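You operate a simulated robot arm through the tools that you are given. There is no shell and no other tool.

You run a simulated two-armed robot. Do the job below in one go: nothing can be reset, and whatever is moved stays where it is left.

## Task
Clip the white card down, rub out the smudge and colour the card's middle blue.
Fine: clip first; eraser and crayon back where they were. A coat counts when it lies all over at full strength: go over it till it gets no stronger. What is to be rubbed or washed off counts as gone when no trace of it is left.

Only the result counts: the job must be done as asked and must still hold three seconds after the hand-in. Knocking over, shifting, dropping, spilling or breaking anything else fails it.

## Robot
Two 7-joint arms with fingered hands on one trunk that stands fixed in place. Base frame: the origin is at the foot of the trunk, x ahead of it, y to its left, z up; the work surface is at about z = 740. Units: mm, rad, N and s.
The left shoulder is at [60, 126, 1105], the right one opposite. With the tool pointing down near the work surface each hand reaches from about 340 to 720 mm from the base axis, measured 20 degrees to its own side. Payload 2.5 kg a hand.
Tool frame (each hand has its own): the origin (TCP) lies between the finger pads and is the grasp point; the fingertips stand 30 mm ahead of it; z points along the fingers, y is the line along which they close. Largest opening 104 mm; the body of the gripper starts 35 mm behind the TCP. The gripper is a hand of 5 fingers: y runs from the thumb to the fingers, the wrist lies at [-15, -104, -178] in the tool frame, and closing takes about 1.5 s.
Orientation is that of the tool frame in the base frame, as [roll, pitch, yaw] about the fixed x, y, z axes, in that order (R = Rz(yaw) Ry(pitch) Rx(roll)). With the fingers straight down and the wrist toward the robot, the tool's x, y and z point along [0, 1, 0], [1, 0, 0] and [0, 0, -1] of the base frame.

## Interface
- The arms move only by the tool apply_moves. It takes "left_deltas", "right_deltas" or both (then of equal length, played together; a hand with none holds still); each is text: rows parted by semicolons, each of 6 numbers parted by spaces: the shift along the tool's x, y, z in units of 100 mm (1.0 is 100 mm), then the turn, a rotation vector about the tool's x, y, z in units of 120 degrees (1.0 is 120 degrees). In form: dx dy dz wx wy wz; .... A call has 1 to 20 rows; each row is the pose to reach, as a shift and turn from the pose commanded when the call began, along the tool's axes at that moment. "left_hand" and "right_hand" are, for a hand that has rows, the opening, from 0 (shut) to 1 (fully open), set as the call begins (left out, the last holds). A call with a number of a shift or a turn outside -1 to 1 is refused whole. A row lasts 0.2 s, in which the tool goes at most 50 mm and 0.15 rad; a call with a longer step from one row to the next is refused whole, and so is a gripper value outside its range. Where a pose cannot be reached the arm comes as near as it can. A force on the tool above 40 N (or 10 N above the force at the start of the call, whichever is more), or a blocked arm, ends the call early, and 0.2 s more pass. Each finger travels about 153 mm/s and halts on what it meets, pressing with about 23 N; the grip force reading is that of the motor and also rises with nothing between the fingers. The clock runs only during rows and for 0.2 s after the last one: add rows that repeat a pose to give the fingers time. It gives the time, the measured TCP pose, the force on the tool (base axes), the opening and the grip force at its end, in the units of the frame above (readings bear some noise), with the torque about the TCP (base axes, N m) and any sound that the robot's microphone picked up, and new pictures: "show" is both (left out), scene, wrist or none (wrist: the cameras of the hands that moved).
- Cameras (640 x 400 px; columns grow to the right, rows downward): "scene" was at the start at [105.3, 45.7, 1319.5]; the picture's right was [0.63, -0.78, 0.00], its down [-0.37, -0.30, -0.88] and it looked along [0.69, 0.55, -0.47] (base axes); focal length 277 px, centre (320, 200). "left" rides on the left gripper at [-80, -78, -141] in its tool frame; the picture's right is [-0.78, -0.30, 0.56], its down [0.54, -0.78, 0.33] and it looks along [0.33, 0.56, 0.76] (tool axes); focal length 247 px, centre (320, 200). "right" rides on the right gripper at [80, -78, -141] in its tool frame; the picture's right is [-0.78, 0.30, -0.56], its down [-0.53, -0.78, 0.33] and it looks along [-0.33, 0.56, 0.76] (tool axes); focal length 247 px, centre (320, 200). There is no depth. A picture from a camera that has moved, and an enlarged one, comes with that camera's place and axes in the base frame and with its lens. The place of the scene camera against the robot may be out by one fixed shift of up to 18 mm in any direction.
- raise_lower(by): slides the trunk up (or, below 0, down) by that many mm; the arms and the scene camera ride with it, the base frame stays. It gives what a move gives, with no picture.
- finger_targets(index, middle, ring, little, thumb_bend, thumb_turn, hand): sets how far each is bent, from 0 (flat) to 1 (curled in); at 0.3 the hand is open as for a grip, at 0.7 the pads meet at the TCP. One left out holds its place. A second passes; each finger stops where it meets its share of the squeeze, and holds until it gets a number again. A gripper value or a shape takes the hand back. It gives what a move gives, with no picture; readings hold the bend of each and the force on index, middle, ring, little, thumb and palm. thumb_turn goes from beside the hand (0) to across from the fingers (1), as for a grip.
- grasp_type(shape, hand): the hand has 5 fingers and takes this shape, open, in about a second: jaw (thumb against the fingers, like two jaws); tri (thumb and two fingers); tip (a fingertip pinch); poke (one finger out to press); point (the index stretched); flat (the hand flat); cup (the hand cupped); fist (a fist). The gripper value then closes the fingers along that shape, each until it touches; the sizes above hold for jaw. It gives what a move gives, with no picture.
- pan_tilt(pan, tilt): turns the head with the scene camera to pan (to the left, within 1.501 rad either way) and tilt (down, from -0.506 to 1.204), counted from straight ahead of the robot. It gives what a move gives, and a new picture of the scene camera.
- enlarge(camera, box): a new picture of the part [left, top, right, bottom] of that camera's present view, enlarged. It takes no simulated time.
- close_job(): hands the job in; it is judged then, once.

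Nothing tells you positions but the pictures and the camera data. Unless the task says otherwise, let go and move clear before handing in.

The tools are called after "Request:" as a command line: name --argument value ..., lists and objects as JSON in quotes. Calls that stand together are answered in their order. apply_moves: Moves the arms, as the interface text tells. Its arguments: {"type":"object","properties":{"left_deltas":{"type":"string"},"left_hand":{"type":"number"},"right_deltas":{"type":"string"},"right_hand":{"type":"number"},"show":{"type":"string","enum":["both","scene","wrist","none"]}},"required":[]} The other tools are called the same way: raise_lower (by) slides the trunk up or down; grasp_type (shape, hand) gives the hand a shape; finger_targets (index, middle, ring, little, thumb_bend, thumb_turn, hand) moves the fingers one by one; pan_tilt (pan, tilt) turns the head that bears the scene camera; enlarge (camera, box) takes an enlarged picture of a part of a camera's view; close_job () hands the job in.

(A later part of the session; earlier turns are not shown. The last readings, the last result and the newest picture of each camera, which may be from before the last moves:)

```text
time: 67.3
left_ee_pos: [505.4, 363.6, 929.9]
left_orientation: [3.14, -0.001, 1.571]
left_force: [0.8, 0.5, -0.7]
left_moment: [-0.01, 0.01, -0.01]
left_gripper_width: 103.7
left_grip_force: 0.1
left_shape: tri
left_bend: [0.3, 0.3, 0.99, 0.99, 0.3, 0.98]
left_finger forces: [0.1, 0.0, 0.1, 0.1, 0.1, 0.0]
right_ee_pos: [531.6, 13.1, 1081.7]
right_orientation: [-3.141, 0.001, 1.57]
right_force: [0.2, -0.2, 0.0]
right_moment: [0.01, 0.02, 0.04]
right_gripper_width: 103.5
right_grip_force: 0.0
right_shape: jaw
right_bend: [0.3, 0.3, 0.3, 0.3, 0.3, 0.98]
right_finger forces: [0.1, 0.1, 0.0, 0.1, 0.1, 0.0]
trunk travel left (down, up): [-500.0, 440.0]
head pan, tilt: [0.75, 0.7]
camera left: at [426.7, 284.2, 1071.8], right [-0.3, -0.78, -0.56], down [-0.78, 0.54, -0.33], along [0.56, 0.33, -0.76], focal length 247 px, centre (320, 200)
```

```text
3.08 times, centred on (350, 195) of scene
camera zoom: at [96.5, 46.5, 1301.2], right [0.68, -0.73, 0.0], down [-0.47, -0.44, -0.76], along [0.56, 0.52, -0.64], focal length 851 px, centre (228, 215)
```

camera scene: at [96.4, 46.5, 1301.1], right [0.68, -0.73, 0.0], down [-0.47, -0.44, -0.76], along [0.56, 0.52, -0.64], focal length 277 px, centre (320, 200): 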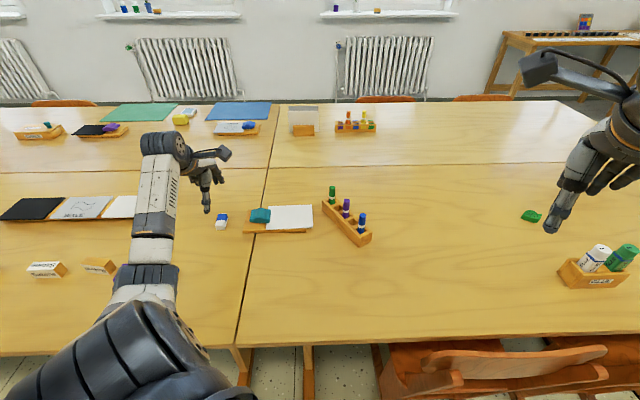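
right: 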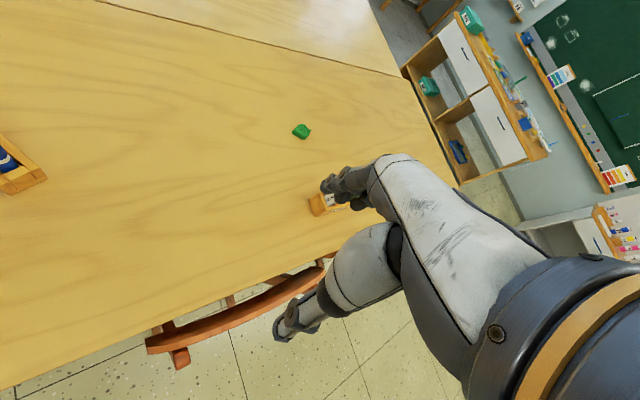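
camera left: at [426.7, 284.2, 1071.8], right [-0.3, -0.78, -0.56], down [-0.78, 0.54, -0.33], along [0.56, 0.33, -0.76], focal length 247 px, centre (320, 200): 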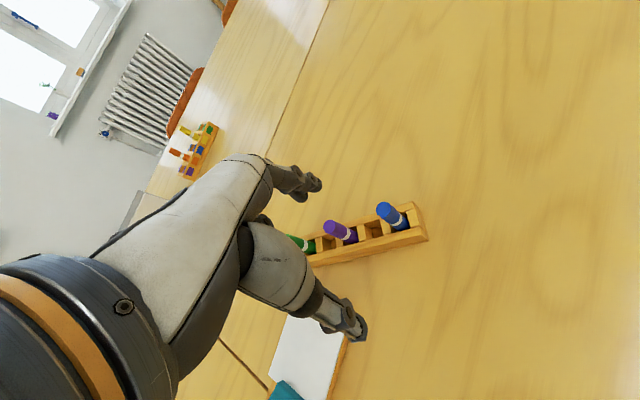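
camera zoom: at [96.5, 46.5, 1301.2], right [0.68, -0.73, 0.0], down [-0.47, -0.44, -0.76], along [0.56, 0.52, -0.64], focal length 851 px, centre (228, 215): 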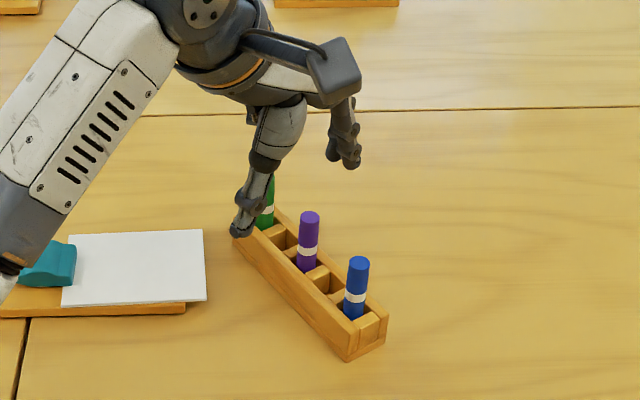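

Triangulating from two views puts the blue crayon's top at (547,323,831). I'll centre above it and lower to just above its top, then check alignment.

Request:
apply_moves --left_deltas "-0.2 0.21 0 0 0 0;-0.404 0.419 0 0 0 0;-0.404 0.419 0.3 0 0 0;-0.404 0.419 0.5 0 0 0;-0.404 0.419 0.5 0 0 0" --show "wrist"

Request:
enlarge --camera "left" --box '[240, 140, 420, 340]'

Request:
enlarge --camera "scene" --box '[310, 150, 400, 250]'

```text
time: 68.5
left_ee_pos: [546.9, 323.2, 879.2]
left_orientation: [3.141, 0.001, 1.57]
left_force: [-0.4, -0.6, 0.3]
left_moment: [0.01, 0.02, 0.02]
left_gripper_width: 103.7
left_grip_force: 0.0
left_shape: tri
left_bend: [0.3, 0.3, 0.99, 0.99, 0.3, 0.98]
left_finger forces: [0.0, 0.0, 0.0, 0.0, 0.1, 0.0]
right_ee_pos: [532.3, 12.5, 1081.1]
right_orientation: [3.141, 0.002, 1.57]
right_force: [1.0, -0.3, -0.2]
right_moment: [0.01, 0.0, -0.03]
right_gripper_width: 103.2
right_grip_force: 0.0
right_shape: jaw
right_bend: [0.3, 0.3, 0.3, 0.3, 0.3, 0.98]
right_finger forces: [0.0, 0.0, 0.1, 0.0, 0.1, 0.0]
trunk travel left (down, up): [-500.0, 440.0]
head pan, tilt: [0.75, 0.7]
camera left: at [468.8, 245.1, 1022.1], right [-0.3, -0.78, -0.56], down [-0.78, 0.54, -0.33], along [0.56, 0.33, -0.76], focal length 247 px, centre (320, 200)
```

left: 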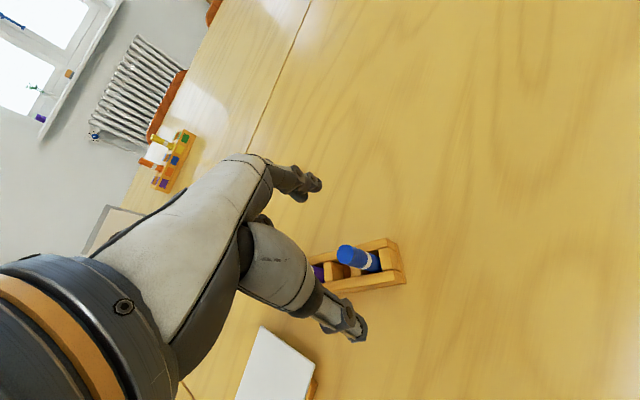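

```text
2.00 times, centred on (330, 240) of left
camera zoom: at [468.8, 245.1, 1022.1], right [-0.3, -0.78, -0.56], down [-0.78, 0.54, -0.33], along [0.56, 0.33, -0.76], focal length 494 px, centre (300, 120)
```

zoom: 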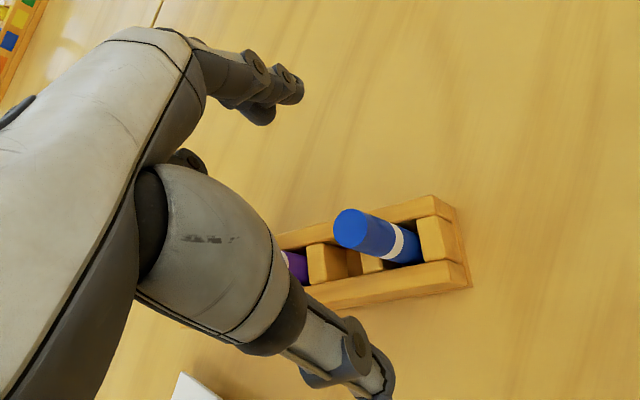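

```text
4.00 times, centred on (355, 200) of scene
camera zoom: at [96.4, 46.5, 1301.2], right [0.68, -0.73, 0.0], down [-0.47, -0.44, -0.76], along [0.56, 0.52, -0.64], focal length 1106 px, centre (180, 200)
```

zoom: 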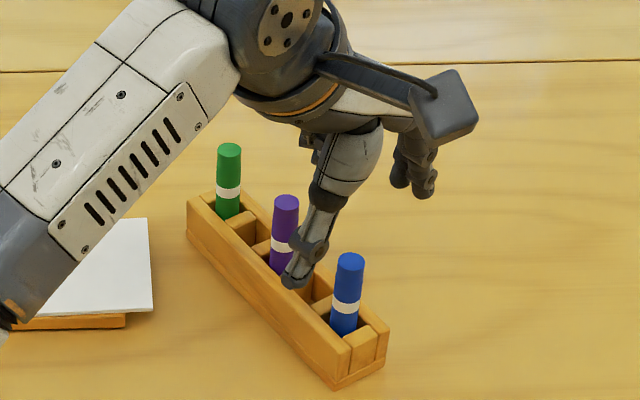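

Alignment looks right: the crayon top measures (546,324) under the tool point. I'll go down so the fingertips end just above the rack.

Request:
apply_moves --left_deltas "0.01 0 0.2 0 0 0;0.01 0 0.38 0 0 0;0.01 0 0.5 0 0 0;0.01 0 0.58 0 0 0;0.01 0 0.62 0 0 0;0.01 0 0.62 0 0 0" --show "wrist"

Request:
enlarge --camera "left" --box '[240, 140, 420, 340]'

Request:
enlarge --camera "scene" --box '[310, 150, 400, 250]'

```text
time: 69.9
left_ee_pos: [546.8, 325.1, 818.0]
left_orientation: [3.141, -0.001, 1.57]
left_force: [-0.1, 0.4, -0.2]
left_moment: [0.01, 0.02, 0.02]
left_gripper_width: 103.7
left_grip_force: 0.0
left_shape: tri
left_bend: [0.3, 0.3, 0.99, 0.99, 0.3, 0.98]
left_finger forces: [0.0, 0.1, 0.1, 0.0, 0.0, 0.0]
right_ee_pos: [530.2, 13.3, 1082.3]
right_orientation: [3.14, 0.0, 1.57]
right_force: [0.4, -1.1, -0.8]
right_moment: [0.02, 0.03, 0.0]
right_gripper_width: 103.6
right_grip_force: 0.1
right_shape: jaw
right_bend: [0.3, 0.3, 0.3, 0.3, 0.3, 0.98]
right_finger forces: [0.1, 0.1, 0.0, 0.1, 0.0, 0.0]
trunk travel left (down, up): [-500.0, 440.0]
head pan, tilt: [0.75, 0.7]
camera left: at [468.3, 245.6, 959.7], right [-0.3, -0.78, -0.56], down [-0.78, 0.54, -0.33], along [0.56, 0.33, -0.76], focal length 247 px, centre (320, 200)
```

left: 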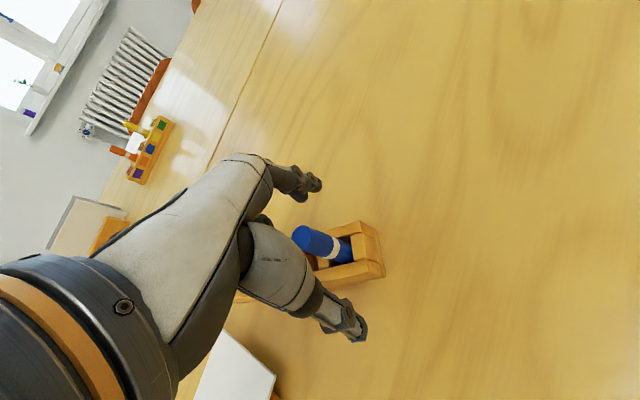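

```text
2.00 times, centred on (330, 240) of left
camera zoom: at [468.3, 245.6, 959.7], right [-0.3, -0.78, -0.56], down [-0.78, 0.54, -0.33], along [0.56, 0.33, -0.76], focal length 494 px, centre (300, 120)
```

zoom: 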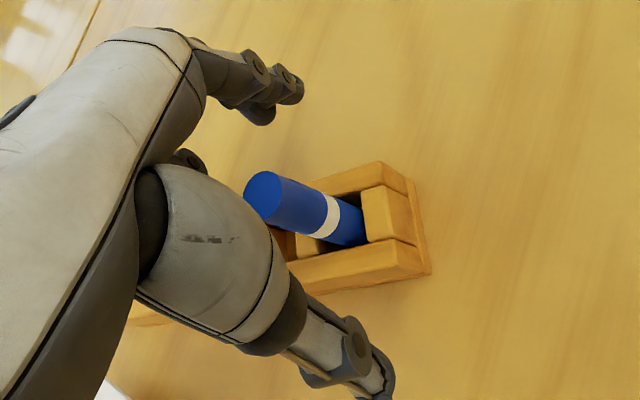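

```text
4.00 times, centred on (355, 200) of scene
camera zoom: at [96.4, 46.5, 1301.2], right [0.68, -0.73, 0.0], down [-0.47, -0.44, -0.76], along [0.56, 0.52, -0.64], focal length 1106 px, centre (180, 200)
```

zoom: 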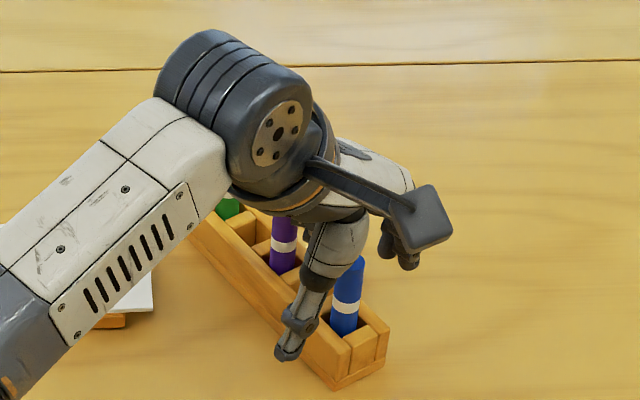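

The crayon stands right between thumb and fingers with no contact. I'll close the grip.

Request:
apply_moves --left_deltas "0 0 0 0 0 0;0 0 0 0 0 0;0 0 0 0 0 0;0 0 0 0 0 0;0 0 0 0 0 0;0 0 0 0 0 0;0 0 0 0 0 0;0 0 0 0 0 0" --left_hand 0 --show "wrist"

Request:
enlarge --camera "left" --box '[240, 140, 420, 340]'

Request:
enlarge --camera "scene" --box '[320, 190, 390, 250]'

```text
time: 71.7
left_ee_pos: [545.5, 325.6, 817.5]
left_orientation: [-3.14, 0.001, 1.572]
left_force: [0.1, -0.1, 0.2]
left_moment: [0.0, 0.0, 0.02]
left_gripper_width: 9.0
left_grip_force: 23.3
left_shape: tri
left_bend: [0.72, 0.65, 1.0, 1.0, 0.73, 1.0]
left_finger forces: [10.0, 9.4, 0.1, 0.0, 20.2, 0.0]
right_ee_pos: [532.8, 13.8, 1081.4]
right_orientation: [-3.141, 0.001, 1.57]
right_force: [-0.4, 0.6, 0.1]
right_moment: [0.03, -0.01, 0.02]
right_gripper_width: 103.5
right_grip_force: 0.0
right_shape: jaw
right_bend: [0.3, 0.3, 0.3, 0.3, 0.3, 0.98]
right_finger forces: [0.0, 0.0, 0.0, 0.0, 0.0, 0.0]
trunk travel left (down, up): [-500.0, 440.0]
head pan, tilt: [0.75, 0.7]
camera left: at [468.3, 245.7, 959.8], right [-0.3, -0.78, -0.56], down [-0.78, 0.54, -0.33], along [0.56, 0.33, -0.76], focal length 247 px, centre (320, 200)
```

left: 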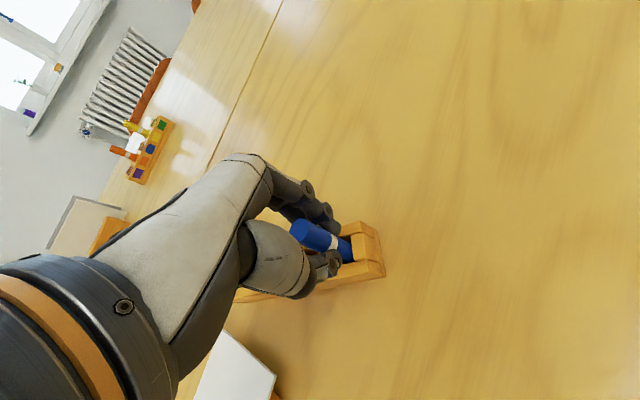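

```text
2.00 times, centred on (330, 240) of left
camera zoom: at [468.3, 245.7, 959.8], right [-0.3, -0.78, -0.56], down [-0.78, 0.54, -0.33], along [0.56, 0.33, -0.76], focal length 494 px, centre (300, 120)
```

zoom: 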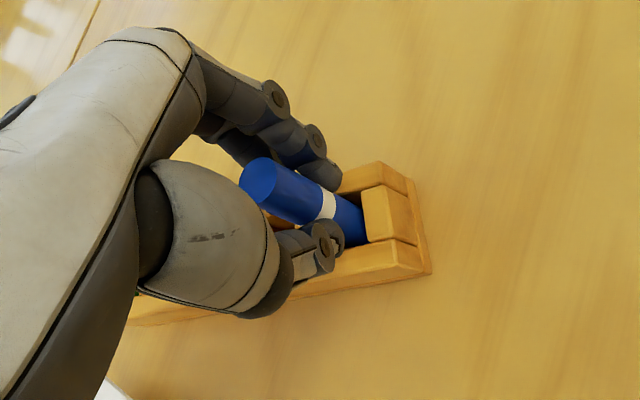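

```text
6.67 times, centred on (355, 220) of scene
camera zoom: at [96.5, 46.5, 1301.1], right [0.68, -0.73, 0.0], down [-0.47, -0.44, -0.76], along [0.56, 0.52, -0.64], focal length 1844 px, centre (87, 67)
```

zoom: 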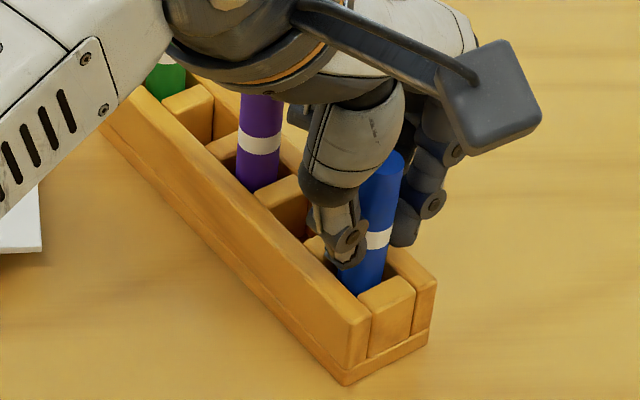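

The crayon is gripped (index 10 N, middle 9 N, thumb 20 N). I'll lift it straight out and inspect its tip and how it sits.

Request:
apply_moves --left_deltas "0 0 -0.1 0 0 0;0 0 -0.3 0 0 0;0 0 -0.55 0 0 0;0 0 -0.8 0 0 0;0 0 -0.8 0 0 0" --show "both"

Request:
enlarge --camera "left" --box '[240, 140, 420, 340]'

Request:
enlarge --camera "scene" --box '[320, 170, 400, 250]'

```text
time: 72.9
left_ee_pos: [547.3, 324.4, 898.6]
left_orientation: [-3.141, -0.001, 1.571]
left_force: [-0.8, 0.4, -0.8]
left_moment: [0.03, -0.02, 0.01]
left_gripper_width: 8.8
left_grip_force: 22.8
left_shape: tri
left_bend: [0.72, 0.65, 1.0, 1.0, 0.73, 1.0]
left_finger forces: [10.2, 9.6, 0.0, 0.0, 20.2, 0.1]
right_ee_pos: [531.2, 13.6, 1082.2]
right_orientation: [-3.141, -0.001, 1.572]
right_force: [-0.2, 0.2, 0.3]
right_moment: [0.03, 0.02, -0.01]
right_gripper_width: 103.5
right_grip_force: 0.0
right_shape: jaw
right_bend: [0.3, 0.3, 0.3, 0.3, 0.3, 0.98]
right_finger forces: [0.0, 0.1, 0.0, 0.0, 0.0, 0.1]
trunk travel left (down, up): [-500.0, 440.0]
head pan, tilt: [0.75, 0.7]
camera scene: at [96.5, 46.5, 1301.1], right [0.68, -0.73, 0.0], down [-0.47, -0.44, -0.76], along [0.56, 0.52, -0.64], focal length 277 px, centre (320, 200)
camera left: at [468.7, 245.4, 1041.4], right [-0.3, -0.78, -0.56], down [-0.78, 0.53, -0.33], along [0.56, 0.33, -0.76], focal length 247 px, centre (320, 200)
```

scene: 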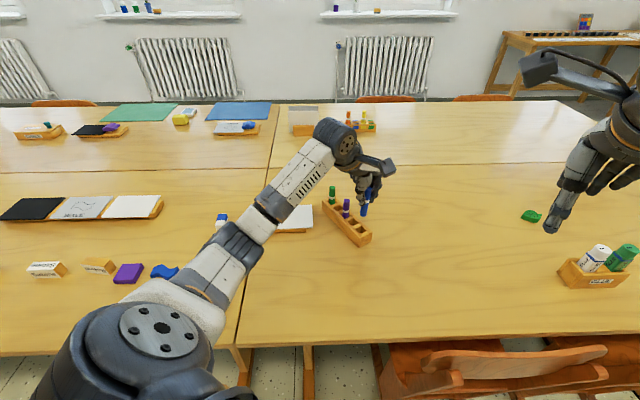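
left: 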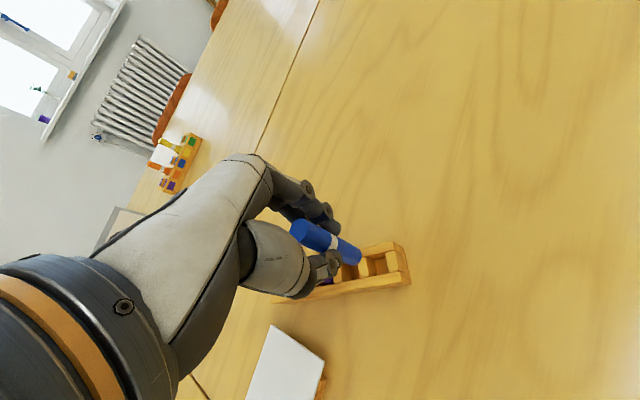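

```text
2.00 times, centred on (330, 240) of left
camera zoom: at [468.7, 245.4, 1041.4], right [-0.3, -0.78, -0.56], down [-0.78, 0.53, -0.33], along [0.56, 0.33, -0.76], focal length 494 px, centre (300, 120)
```

zoom: 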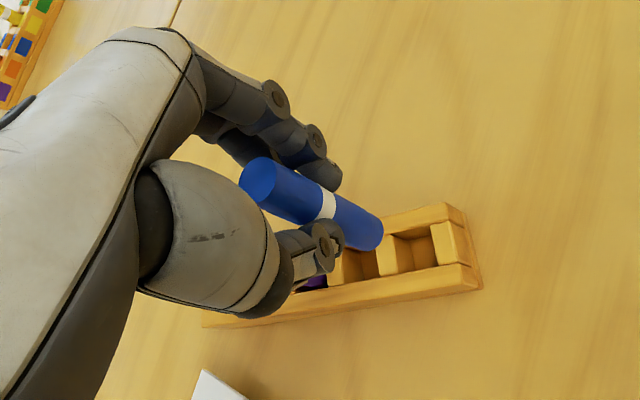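

```text
5.00 times, centred on (360, 210) of scene
camera zoom: at [96.5, 46.5, 1301.1], right [0.68, -0.73, 0.0], down [-0.47, -0.44, -0.76], along [0.56, 0.52, -0.64], focal length 1383 px, centre (120, 150)
```

zoom: 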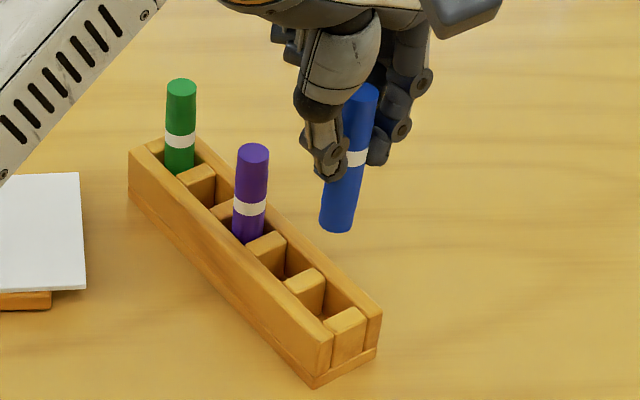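

The crayon is out, held firmly with about a 4° tilt, its flat lower end roughly 65–70 mm below the tool point. I'll raise it higher to clear the other crayons, straighten the tilt, and carry it over to the card.

Request:
apply_moves --left_deltas "0 0 -0.3 0 0 0;0 -0.1 -0.5 -0.01 0 0;0 -0.5 -0.5 -0.02 0 0;0.05 -0.79 -0.5 -0.032 0 0;0.4 -0.79 -0.5 -0.032 0 0;0.8 -0.79 -0.5 -0.032 0 0;0.95 -0.79 -0.5 -0.032 0 0" --show "none"

Request:
apply_moves --left_deltas "0.3 0 0 0 0 0;0.6 0 0 0 0 0;0.9 0 0 0 0 0;0.97 0 0 0 0 0;0.97 0 0 0 0 0" --show "both"

Request:
enlarge --camera "scene" --box '[240, 140, 340, 240]'

```text
time: 74.5
left_ee_pos: [468.2, 419.0, 949.2]
left_orientation: [3.074, -0.001, 1.569]
left_force: [-0.4, -0.5, 0.2]
left_moment: [-0.01, 0.0, -0.01]
left_gripper_width: 8.8
left_grip_force: 23.1
left_shape: tri
left_bend: [0.72, 0.65, 1.0, 1.0, 0.74, 1.0]
left_finger forces: [10.8, 9.7, 0.0, 0.0, 20.0, 0.0]
right_ee_pos: [530.8, 13.1, 1082.4]
right_orientation: [-3.141, -0.001, 1.572]
right_force: [-0.3, 0.4, 0.1]
right_moment: [0.03, 0.0, 0.02]
right_gripper_width: 103.3
right_grip_force: 0.1
right_shape: jaw
right_bend: [0.3, 0.3, 0.3, 0.3, 0.3, 0.98]
right_finger forces: [0.0, 0.0, 0.0, 0.0, 0.0, 0.1]
trunk travel left (down, up): [-500.0, 440.0]
head pan, tilt: [0.75, 0.7]
```

```text
time: 75.7
left_ee_pos: [467.1, 515.2, 948.6]
left_orientation: [3.075, 0.001, 1.569]
left_force: [-0.4, -0.3, 0.2]
left_moment: [0.0, -0.01, 0.02]
left_gripper_width: 8.6
left_grip_force: 23.3
left_shape: tri
left_bend: [0.72, 0.65, 1.0, 1.0, 0.74, 1.0]
left_finger forces: [10.8, 9.9, 0.0, 0.1, 20.0, 0.1]
right_ee_pos: [530.6, 13.8, 1081.9]
right_orientation: [3.141, 0.0, 1.572]
right_force: [-0.9, -0.1, -0.2]
right_moment: [0.0, 0.03, 0.0]
right_gripper_width: 103.6
right_grip_force: 0.0
right_shape: jaw
right_bend: [0.3, 0.3, 0.3, 0.3, 0.3, 0.98]
right_finger forces: [0.0, 0.0, 0.0, 0.0, 0.0, 0.1]
trunk travel left (down, up): [-500.0, 440.0]
head pan, tilt: [0.75, 0.7]
camera scene: at [96.5, 46.5, 1301.1], right [0.68, -0.73, 0.0], down [-0.47, -0.44, -0.76], along [0.56, 0.52, -0.64], focal length 277 px, centre (320, 200)
camera left: at [379.8, 436.5, 1085.4], right [-0.26, -0.78, -0.58], down [-0.75, 0.54, -0.38], along [0.61, 0.33, -0.72], focal length 247 px, centre (320, 200)
```

scene: 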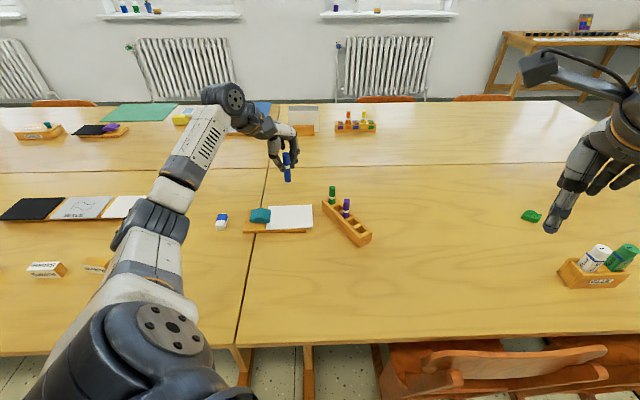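
left: 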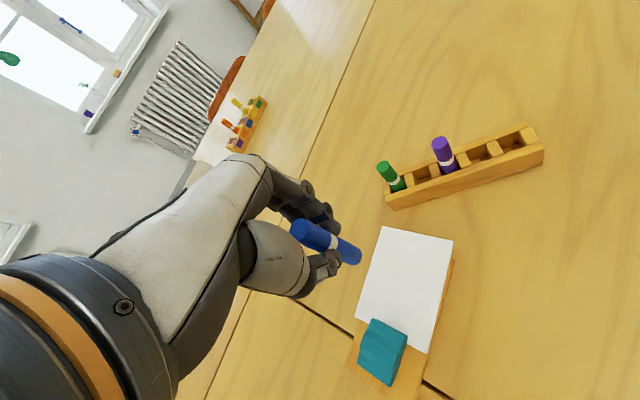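

```text
4.00 times, centred on (290, 190) of scene
camera zoom: at [96.5, 46.5, 1301.1], right [0.68, -0.73, 0.0], down [-0.47, -0.44, -0.76], along [0.56, 0.52, -0.64], focal length 1106 px, centre (440, 240)
```

zoom: 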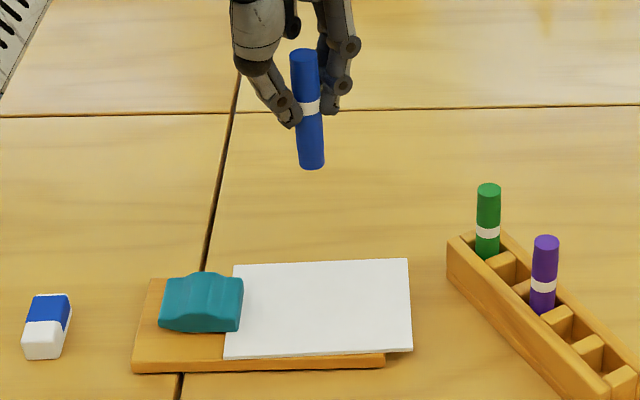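

The crayon now hangs upright with its end about (471,515,880). I'll lower it to roughly 20 mm above the card's middle.

Request:
apply_moves --left_deltas "0.005 -0.04 0.4 0 0 0;0.01 -0.08 0.8 0 0 0;0.01 -0.102 0.996 0 0 0;0.01 -0.102 0.996 0 0 0" --show "wrist"

Request:
enlarge --camera "scene" --box '[240, 170, 340, 250]'

Request:
enlarge --camera "left" --box '[260, 180, 460, 360]'

```text
time: 76.7
left_ee_pos: [464.0, 517.6, 849.4]
left_orientation: [3.075, -0.001, 1.571]
left_force: [0.0, -0.3, 0.1]
left_moment: [0.04, 0.01, -0.01]
left_gripper_width: 8.5
left_grip_force: 22.9
left_shape: tri
left_bend: [0.72, 0.65, 1.0, 1.0, 0.74, 1.0]
left_finger forces: [11.2, 10.1, 0.0, 0.1, 19.9, 0.1]
right_ee_pos: [530.0, 14.4, 1081.9]
right_orientation: [3.141, 0.0, 1.572]
right_force: [0.8, -1.0, 0.4]
right_moment: [0.02, 0.0, 0.02]
right_gripper_width: 103.8
right_grip_force: 0.0
right_shape: jaw
right_bend: [0.3, 0.3, 0.3, 0.3, 0.3, 0.98]
right_finger forces: [0.0, 0.0, 0.0, 0.1, 0.0, 0.0]
trunk travel left (down, up): [-500.0, 440.0]
head pan, tilt: [0.75, 0.7]
camera left: at [376.4, 438.9, 985.8], right [-0.26, -0.78, -0.58], down [-0.75, 0.54, -0.38], along [0.61, 0.33, -0.72], focal length 247 px, centre (320, 200)
```

left: 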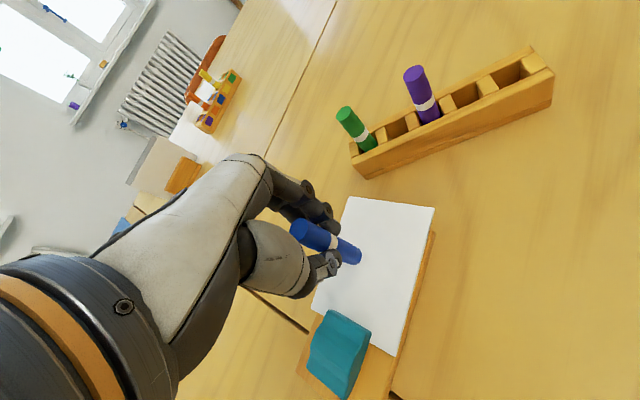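

```text
5.00 times, centred on (290, 210) of scene
camera zoom: at [96.4, 46.5, 1301.2], right [0.68, -0.73, 0.0], down [-0.47, -0.44, -0.76], along [0.56, 0.52, -0.64], focal length 1383 px, centre (470, 150)
```

zoom: 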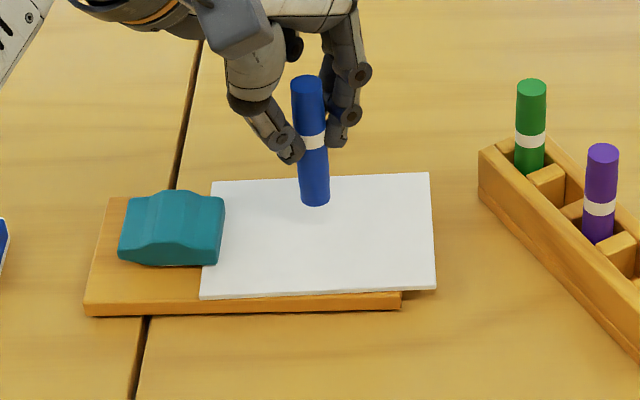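

```text
2.22 times, centred on (360, 270) of left
camera zoom: at [376.4, 438.9, 985.8], right [-0.26, -0.78, -0.58], down [-0.75, 0.54, -0.38], along [0.61, 0.33, -0.72], focal length 549 px, centre (231, 44)
```

zoom: 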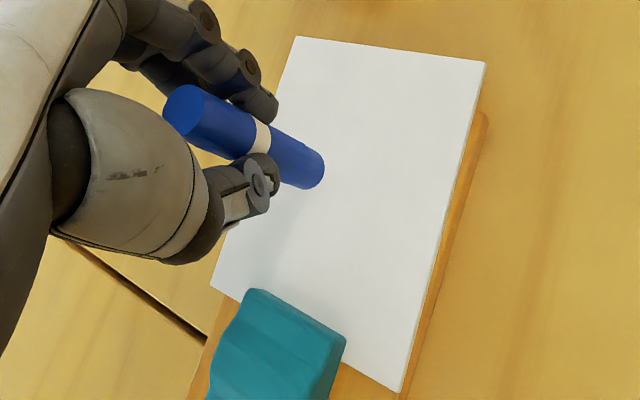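

The crayon's end is about 22 mm above the card's centre. I'll creep down to find contact.

Request:
apply_moves --left_deltas "0 -0.006 0.1 0 0 0;0 -0.011 0.16 0 0 0;0 -0.013 0.19 0 0 0;0 -0.013 0.19 0 0 0" --show "none"

Request:
enlarge --camera "scene" --box '[250, 180, 320, 240]'

```text
time: 77.7
left_ee_pos: [463.8, 518.2, 829.7]
left_orientation: [3.076, 0.0, 1.572]
left_force: [0.3, -0.6, -0.1]
left_moment: [0.01, 0.0, 0.03]
left_gripper_width: 8.7
left_grip_force: 22.9
left_shape: tri
left_bend: [0.72, 0.65, 1.0, 1.0, 0.74, 1.0]
left_finger forces: [11.1, 10.2, 0.1, 0.1, 20.1, 0.1]
right_ee_pos: [531.8, 13.9, 1082.2]
right_orientation: [-3.141, 0.0, 1.571]
right_force: [-0.3, -0.3, -0.7]
right_moment: [0.0, -0.01, -0.03]
right_gripper_width: 103.5
right_grip_force: 0.0
right_shape: jaw
right_bend: [0.3, 0.3, 0.3, 0.3, 0.3, 0.98]
right_finger forces: [0.0, 0.1, 0.0, 0.0, 0.1, 0.0]
trunk travel left (down, up): [-500.0, 440.0]
head pan, tilt: [0.75, 0.7]
```

```text
6.67 times, centred on (285, 210) of scene
camera zoom: at [96.5, 46.5, 1301.1], right [0.68, -0.73, 0.0], down [-0.47, -0.44, -0.76], along [0.56, 0.52, -0.64], focal length 1844 px, centre (553, 133)
```

zoom: 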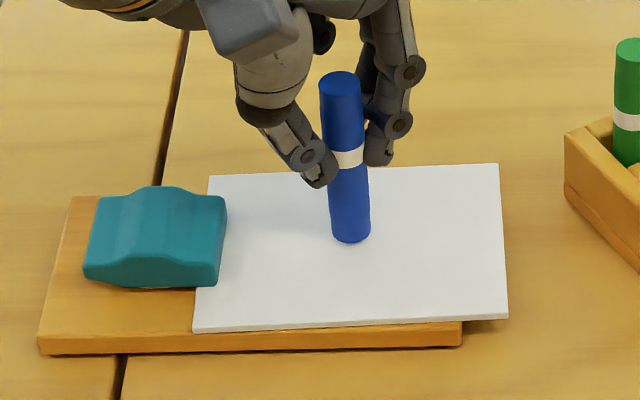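

It's just above the card. I'll creep a few more millimetres.

Request:
apply_moves --left_deltas "0 -0.001 0.015 0 0 0;0 -0.002 0.03 0 0 0;0 -0.002 0.03 0 0 0" --show "none"

```text
time: 78.5
left_ee_pos: [464.4, 516.9, 825.7]
left_orientation: [3.077, 0.0, 1.571]
left_force: [0.2, 0.0, -0.5]
left_moment: [-0.02, 0.0, 0.0]
left_gripper_width: 8.9
left_grip_force: 23.2
left_shape: tri
left_bend: [0.72, 0.65, 1.0, 1.0, 0.74, 1.0]
left_finger forces: [11.1, 10.2, 0.1, 0.1, 20.0, 0.0]
right_ee_pos: [530.5, 14.1, 1082.2]
right_orientation: [-3.141, 0.001, 1.572]
right_force: [-0.5, -0.5, -0.1]
right_moment: [0.0, 0.02, 0.0]
right_gripper_width: 103.8
right_grip_force: 0.0
right_shape: jaw
right_bend: [0.3, 0.3, 0.3, 0.3, 0.3, 0.98]
right_finger forces: [0.1, 0.1, 0.0, 0.1, 0.0, 0.0]
trunk travel left (down, up): [-500.0, 440.0]
head pan, tilt: [0.75, 0.7]
```

Request:
apply_moves --left_deltas "0 -0.001 0.015 0 0 0;0 -0.002 0.025 0 0 0;0 -0.002 0.025 0 0 0" --show "none"

```text
time: 79.3
left_ee_pos: [464.4, 518.2, 824.9]
left_orientation: [3.071, -0.001, 1.572]
left_force: [-0.7, 0.2, 6.1]
left_moment: [0.03, 0.0, 0.01]
left_gripper_width: 8.6
left_grip_force: 23.3
left_shape: tri
left_bend: [0.72, 0.65, 1.0, 1.0, 0.74, 1.0]
left_finger forces: [11.2, 10.5, 0.0, 0.0, 21.2, 0.0]
right_ee_pos: [531.1, 12.4, 1081.3]
right_orientation: [3.141, -0.001, 1.57]
right_force: [-0.9, 0.1, 0.0]
right_moment: [0.01, 0.0, 0.0]
right_gripper_width: 103.6
right_grip_force: 0.0
right_shape: jaw
right_bend: [0.3, 0.3, 0.3, 0.3, 0.3, 0.98]
right_finger forces: [0.0, 0.0, 0.0, 0.0, 0.0, 0.0]
trunk travel left (down, up): [-500.0, 440.0]
head pan, tilt: [0.75, 0.7]
```

Contact with 6 N. I'll draw one short test stroke along the card to see the mark's width and strength.

Request:
apply_moves --left_deltas "-0.0686 0.0726 0.0 0 0 0;-0.137 0.145 0.005 0 0 0;-0.0686 0.0726 0 0 0 0;0 0 -0.004 0 0 0;0 0 -0.004 0 0 0" --show "wrist"

Request:
enlarge --camera "scene" --box '[250, 180, 320, 240]'

Request:
enlarge --camera "left" --box '[260, 180, 420, 320]'

```text
time: 80.5
left_ee_pos: [463.8, 517.0, 825.3]
left_orientation: [3.076, 0.0, 1.572]
left_force: [1.1, -0.4, 3.4]
left_moment: [-0.03, -0.09, -0.02]
left_gripper_width: 8.9
left_grip_force: 22.9
left_shape: tri
left_bend: [0.72, 0.65, 1.0, 1.0, 0.74, 1.0]
left_finger forces: [13.0, 11.2, 0.0, 0.0, 20.9, 0.1]
right_ee_pos: [530.6, 12.9, 1082.0]
right_orientation: [3.141, 0.0, 1.571]
right_force: [0.3, 0.1, 0.4]
right_moment: [0.03, -0.02, 0.03]
right_gripper_width: 103.8
right_grip_force: 0.1
right_shape: jaw
right_bend: [0.3, 0.3, 0.3, 0.3, 0.3, 0.98]
right_finger forces: [0.1, 0.0, 0.0, 0.0, 0.0, 0.0]
trunk travel left (down, up): [-500.0, 440.0]
head pan, tilt: [0.75, 0.7]
camera left: at [376.6, 438.7, 962.0], right [-0.26, -0.78, -0.58], down [-0.75, 0.54, -0.38], along [0.61, 0.33, -0.72], focal length 247 px, centre (320, 200)
```

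left: 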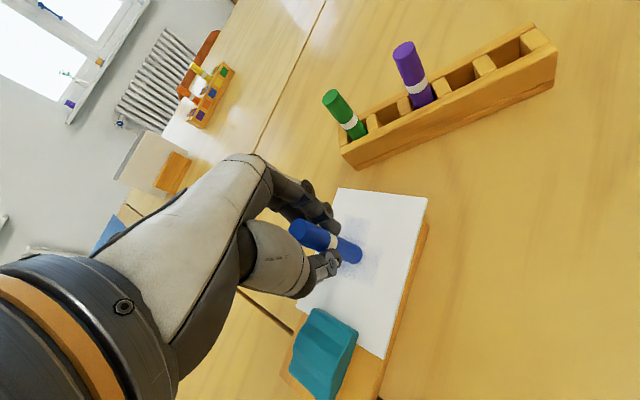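

```text
6.67 times, centred on (285, 210) of scene
camera zoom: at [96.2, 46.2, 1301.2], right [0.68, -0.73, 0.0], down [-0.47, -0.44, -0.77], along [0.56, 0.52, -0.64], focal length 1844 px, centre (553, 133)
```

zoom: 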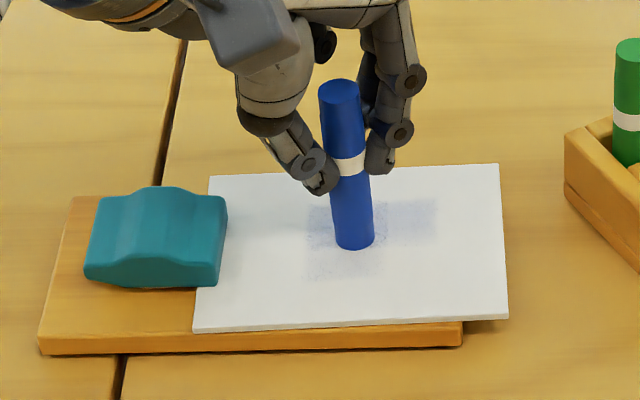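

```text
2.86 times, centred on (340, 250) of left
camera zoom: at [376.6, 438.7, 962.0], right [-0.26, -0.78, -0.58], down [-0.75, 0.54, -0.38], along [0.61, 0.33, -0.72], focal length 706 px, centre (263, 57)
```

zoom: 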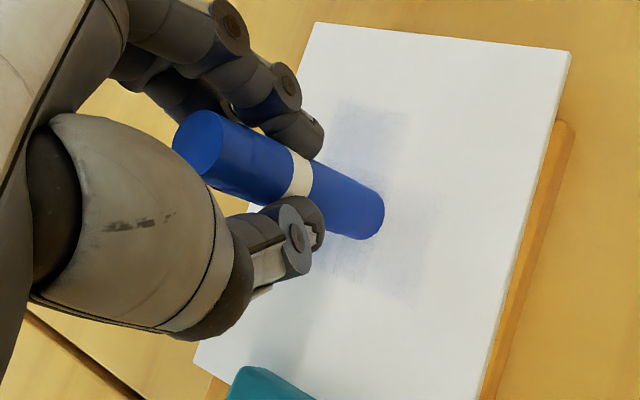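

The coat appears pale and in blocks around the stroke, so it needs repeated going-over. I'll raster the far half of the middle area with moderate pressure.

Request:
apply_moves --left_deltas "0.1016 0.0962 0.0115 0 0 0;0.2033 0.1924 0.0179 0 0 0;0.1484 0.2504 0.0218 0 0 0;-0.0549 0.058 0.0089 0 0 0;-0.2582 -0.1343 -0.004 0 0 0;-0.3131 -0.0763 -0.0001 0 0 0;-0.1098 0.1161 0.0128 0 0 0;0.0935 0.3084 0.0257 0 0 0;0.0386 0.3665 0.0296 0 0 0;-0.1646 0.1741 0.0167 0 0 0;-0.3679 -0.0182 0.0038 0 0 0;-0.4228 0.0398 0.0077 0 0 0;-0.2195 0.2322 0.0206 0 0 0;-0.0162 0.4245 0.0335 0 0 0;-0.0574 0.4681 0.0364 0 0 0;-0.2607 0.2757 0.0235 0 0 0;-0.464 0.0833 0.0106 0 0 0;-0.2388 0.0489 0.0083 0 0 0;0 0 0.005 0 0 0" --show "none"

Request:
enlarge --camera "scene" --box '[250, 180, 320, 240]'

Request:
enlarge --camera "left" --box '[260, 180, 460, 360]'

```text
time: 84.5
left_ee_pos: [463.8, 516.2, 823.2]
left_orientation: [3.075, 0.002, 1.571]
left_force: [-0.2, -0.9, 2.0]
left_moment: [-0.03, -0.02, -0.06]
left_gripper_width: 9.8
left_grip_force: 22.9
left_shape: tri
left_bend: [0.72, 0.65, 1.0, 1.0, 0.75, 1.0]
left_finger forces: [14.8, 13.2, 0.0, 0.0, 20.3, 0.0]
right_ee_pos: [531.5, 13.5, 1082.1]
right_orientation: [-3.141, -0.001, 1.57]
right_force: [0.7, 0.4, -0.1]
right_moment: [0.02, 0.02, 0.0]
right_gripper_width: 103.4
right_grip_force: 0.1
right_shape: jaw
right_bend: [0.3, 0.3, 0.3, 0.3, 0.3, 0.98]
right_finger forces: [0.0, 0.0, 0.1, 0.1, 0.0, 0.0]
trunk travel left (down, up): [-500.0, 440.0]
head pan, tilt: [0.75, 0.7]
```

```text
6.67 times, centred on (285, 210) of scene
camera zoom: at [96.3, 46.3, 1301.2], right [0.68, -0.73, 0.0], down [-0.47, -0.44, -0.77], along [0.56, 0.52, -0.64], focal length 1844 px, centre (553, 133)
```

zoom: 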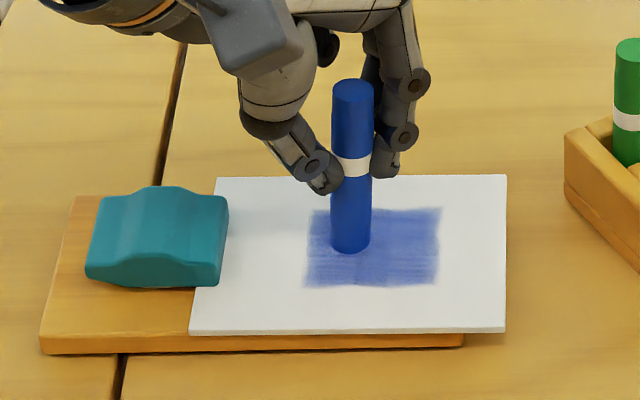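

```text
2.22 times, centred on (360, 270) of left
camera zoom: at [376.6, 437.1, 961.0], right [-0.26, -0.78, -0.57], down [-0.75, 0.53, -0.38], along [0.61, 0.33, -0.72], focal length 549 px, centre (231, 44)
```

zoom: 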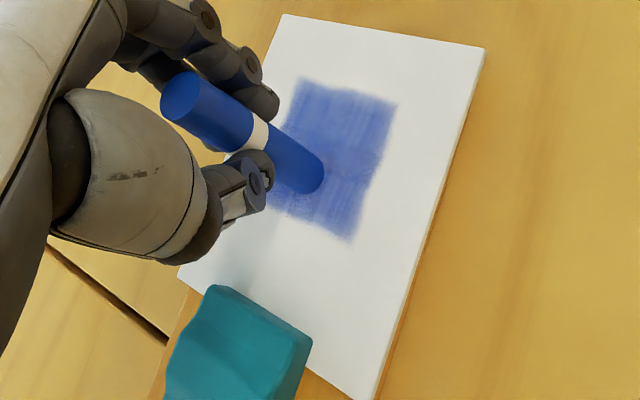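

The coat fills only a defined rectangle about 58×47 mm in the card's middle (centred ~8 mm toward the far end), and it is getting stronger; the card also swung back parallel to the board. Next I raster the clip-side half lightly.

Request:
apply_moves --left_deltas "0.0944 0.0893 0.009 0 0 0;0.1888 0.1786 0.015 0 0 0;0.2436 0.1206 0.0111 0 0 0;0.0549 -0.058 -0.0009 0 0 0;-0.1194 -0.2229 -0.012 0 0 0;-0.0645 -0.281 -0.0159 0 0 0;0.1098 -0.1161 -0.0048 0 0 0;0.2985 0.0625 0.0072 0 0 0;0.3397 0.019 0.0043 0 0 0;0.1509 -0.1596 -0.0077 0 0 0;-0.0233 -0.3245 -0.0188 0 0 0;-0.0919 -0.2519 -0.0139 0 0 0;0.0823 -0.0871 -0.0028 0 0 0;0.2711 0.0916 0.0091 0 0 0;0.2162 0.1496 0.013 0 0 0;0.0274 -0.029 0.0011 0 0 0;-0.1468 -0.1939 -0.01 0 0 0;-0.2017 -0.1359 -0.0061 0 0 0;-0.0274 0.029 0.0049 0 0 0;0 0 0.003 0 0 0" --show "none"

Request:
enlarge --camera "scene" --box '[250, 180, 320, 240]'

Request:
enlarge --camera "left" --box '[260, 180, 460, 360]'

```text
time: 88.7
left_ee_pos: [464.3, 515.5, 823.3]
left_orientation: [3.072, 0.0, 1.568]
left_force: [-0.2, -2.7, 8.4]
left_moment: [-0.3, 0.0, -0.08]
left_gripper_width: 9.8
left_grip_force: 22.5
left_shape: tri
left_bend: [0.72, 0.66, 1.0, 1.0, 0.76, 1.0]
left_finger forces: [17.9, 13.9, 0.1, 0.0, 22.7, 0.0]
right_ee_pos: [531.1, 12.8, 1081.7]
right_orientation: [-3.141, 0.0, 1.572]
right_force: [-0.5, -0.8, 0.6]
right_moment: [0.0, 0.02, 0.01]
right_gripper_width: 103.9
right_grip_force: 0.0
right_shape: jaw
right_bend: [0.3, 0.3, 0.3, 0.3, 0.3, 0.98]
right_finger forces: [0.0, 0.0, 0.1, 0.0, 0.1, 0.0]
trunk travel left (down, up): [-500.0, 440.0]
head pan, tilt: [0.75, 0.7]
```

```text
6.67 times, centred on (285, 210) of scene
camera zoom: at [95.9, 45.7, 1301.3], right [0.68, -0.73, 0.0], down [-0.47, -0.44, -0.77], along [0.56, 0.52, -0.64], focal length 1844 px, centre (553, 133)
```

zoom: 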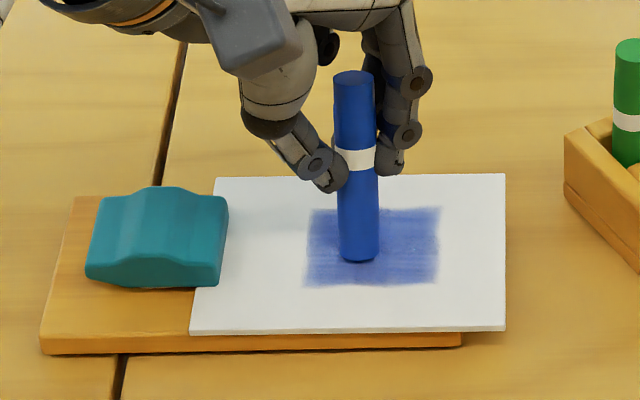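

```text
2.22 times, centred on (360, 270) of left
camera zoom: at [376.6, 437.4, 961.2], right [-0.26, -0.78, -0.58], down [-0.75, 0.54, -0.39], along [0.61, 0.33, -0.72], focal length 549 px, centre (231, 44)
```

zoom: 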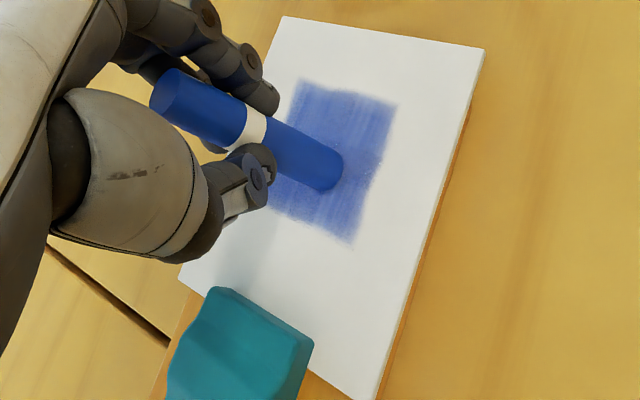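

The coat covers the whole rectangle now but is still pale, and the crayon tips sideways in the grip when dragged across it. I'll change to strokes along the thumb–finger line with less pressure, lifting first to reset.

Request:
apply_moves --left_deltas "0 0 -0.06 0 0 0;-0.29 0.03 -0.06 0 0 0;-0.29 0.03 -0.008 0 0 0;-0.29 0.23 0.005 0 0 0;-0.23 0.29 0.009 0 0 0;-0.23 -0.03 -0.012 0 0 0;-0.17 -0.09 -0.016 0 0 0;-0.17 0.13 -0.001 0 0 0;-0.17 0.35 0.0135 0 0 0;-0.11 0.41 0.0175 0 0 0;-0.11 0.13 -0.001 0 0 0;-0.11 -0.15 -0.02 0 0 0;-0.05 -0.21 -0.024 0 0 0;-0.05 0.13 -0.001 0 0 0;-0.05 0.47 0.0215 0 0 0;0.01 0.47 0.0215 0 0 0;0.01 0.12 -0.002 0 0 0;0.01 -0.27 -0.028 0 0 0" --show "none"

Request:
enlarge --camera "scene" --box '[250, 180, 320, 240]'

```text
time: 92.5
left_ee_pos: [438.0, 517.4, 824.5]
left_orientation: [3.071, 0.0, 1.571]
left_force: [1.5, 0.2, 5.0]
left_moment: [-0.01, -0.15, 0.01]
left_gripper_width: 9.0
left_grip_force: 22.8
left_shape: tri
left_bend: [0.72, 0.67, 1.0, 1.0, 0.76, 1.0]
left_finger forces: [16.2, 15.2, 0.0, 0.0, 19.5, 0.0]
right_ee_pos: [532.0, 12.3, 1082.2]
right_orientation: [-3.141, -0.002, 1.569]
right_force: [-0.5, -0.1, 0.4]
right_moment: [0.01, 0.0, 0.02]
right_gripper_width: 103.7
right_grip_force: 0.0
right_shape: jaw
right_bend: [0.3, 0.3, 0.3, 0.3, 0.3, 0.98]
right_finger forces: [0.1, 0.0, 0.1, 0.0, 0.0, 0.0]
trunk travel left (down, up): [-500.0, 440.0]
head pan, tilt: [0.75, 0.7]
```

```text
6.67 times, centred on (285, 210) of scene
camera zoom: at [96.3, 46.3, 1301.2], right [0.68, -0.73, 0.0], down [-0.47, -0.44, -0.77], along [0.56, 0.52, -0.64], focal length 1844 px, centre (553, 133)
```

zoom: 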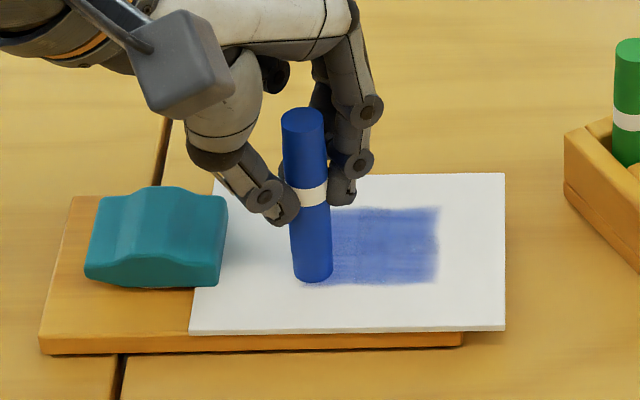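

The coat is getting stronger and the card stays put. I'll continue the same kind of strokes over the rest of the rectangle.

Request:
apply_moves --left_deltas "0.06 -0.03 -0.002 0 0 0;0.06 0.32 0.0214 0 0 0;0.06 0.68 0.0456 0 0 0;0.12 0.62 0.0415 0 0 0;0.12 0.31 0.0208 0 0 0;0.12 0.03 0.002 0 0 0;0.18 0.09 0.006 0 0 0;0.18 0.32 0.0214 0 0 0;0.18 0.56 0.0375 0 0 0;0.24 0.5 0.0335 0 0 0;0.24 0.15 0.01 0 0 0;0.3 0.21 0.0141 0 0 0;0.3 0.44 0.0295 0 0 0;0.34 0.4 0.0268 0 0 0;0.34 0.27 0.0181 0 0 0" --show "none"

Request:
enlarge --camera "scene" --box '[250, 180, 320, 240]'

Request:
enlarge --camera "left" --box '[260, 180, 460, 360]'

```text
time: 95.7
left_ee_pos: [464.4, 552.4, 825.1]
left_orientation: [3.074, 0.001, 1.57]
left_force: [1.0, 0.3, 2.1]
left_moment: [0.0, -0.06, -0.01]
left_gripper_width: 9.1
left_grip_force: 23.0
left_shape: tri
left_bend: [0.72, 0.72, 1.0, 1.0, 0.76, 1.0]
left_finger forces: [16.3, 14.5, 0.1, 0.0, 19.9, 0.0]
right_ee_pos: [531.5, 13.0, 1082.0]
right_orientation: [-3.14, 0.001, 1.571]
right_force: [0.0, 0.6, 0.6]
right_moment: [0.02, 0.03, 0.01]
right_gripper_width: 103.6
right_grip_force: 0.1
right_shape: jaw
right_bend: [0.3, 0.3, 0.3, 0.3, 0.3, 0.98]
right_finger forces: [0.1, 0.1, 0.0, 0.1, 0.1, 0.0]
trunk travel left (down, up): [-500.0, 440.0]
head pan, tilt: [0.75, 0.7]
```

```text
6.67 times, centred on (285, 210) of scene
camera zoom: at [96.3, 46.4, 1301.2], right [0.68, -0.73, 0.0], down [-0.47, -0.44, -0.77], along [0.56, 0.52, -0.64], focal length 1844 px, centre (553, 133)
```

zoom: 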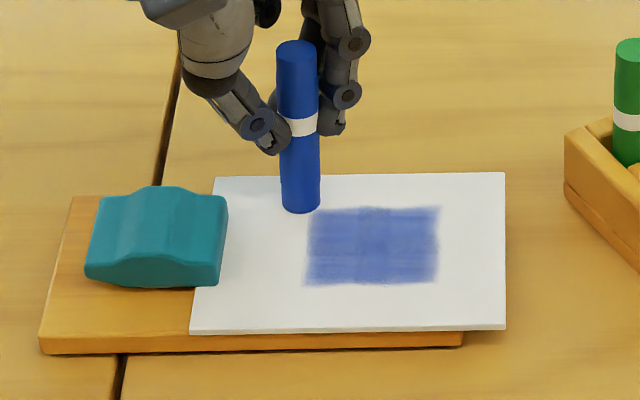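

```text
2.22 times, centred on (360, 270) of left
camera zoom: at [376.5, 473.8, 962.0], right [-0.26, -0.78, -0.58], down [-0.75, 0.54, -0.38], along [0.61, 0.33, -0.72], focal length 549 px, centre (231, 44)
```

zoom: 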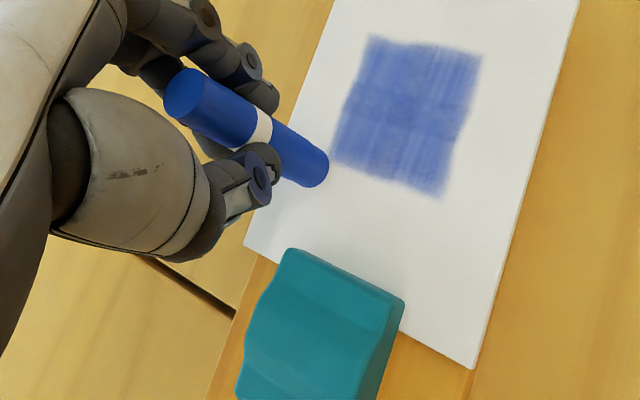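

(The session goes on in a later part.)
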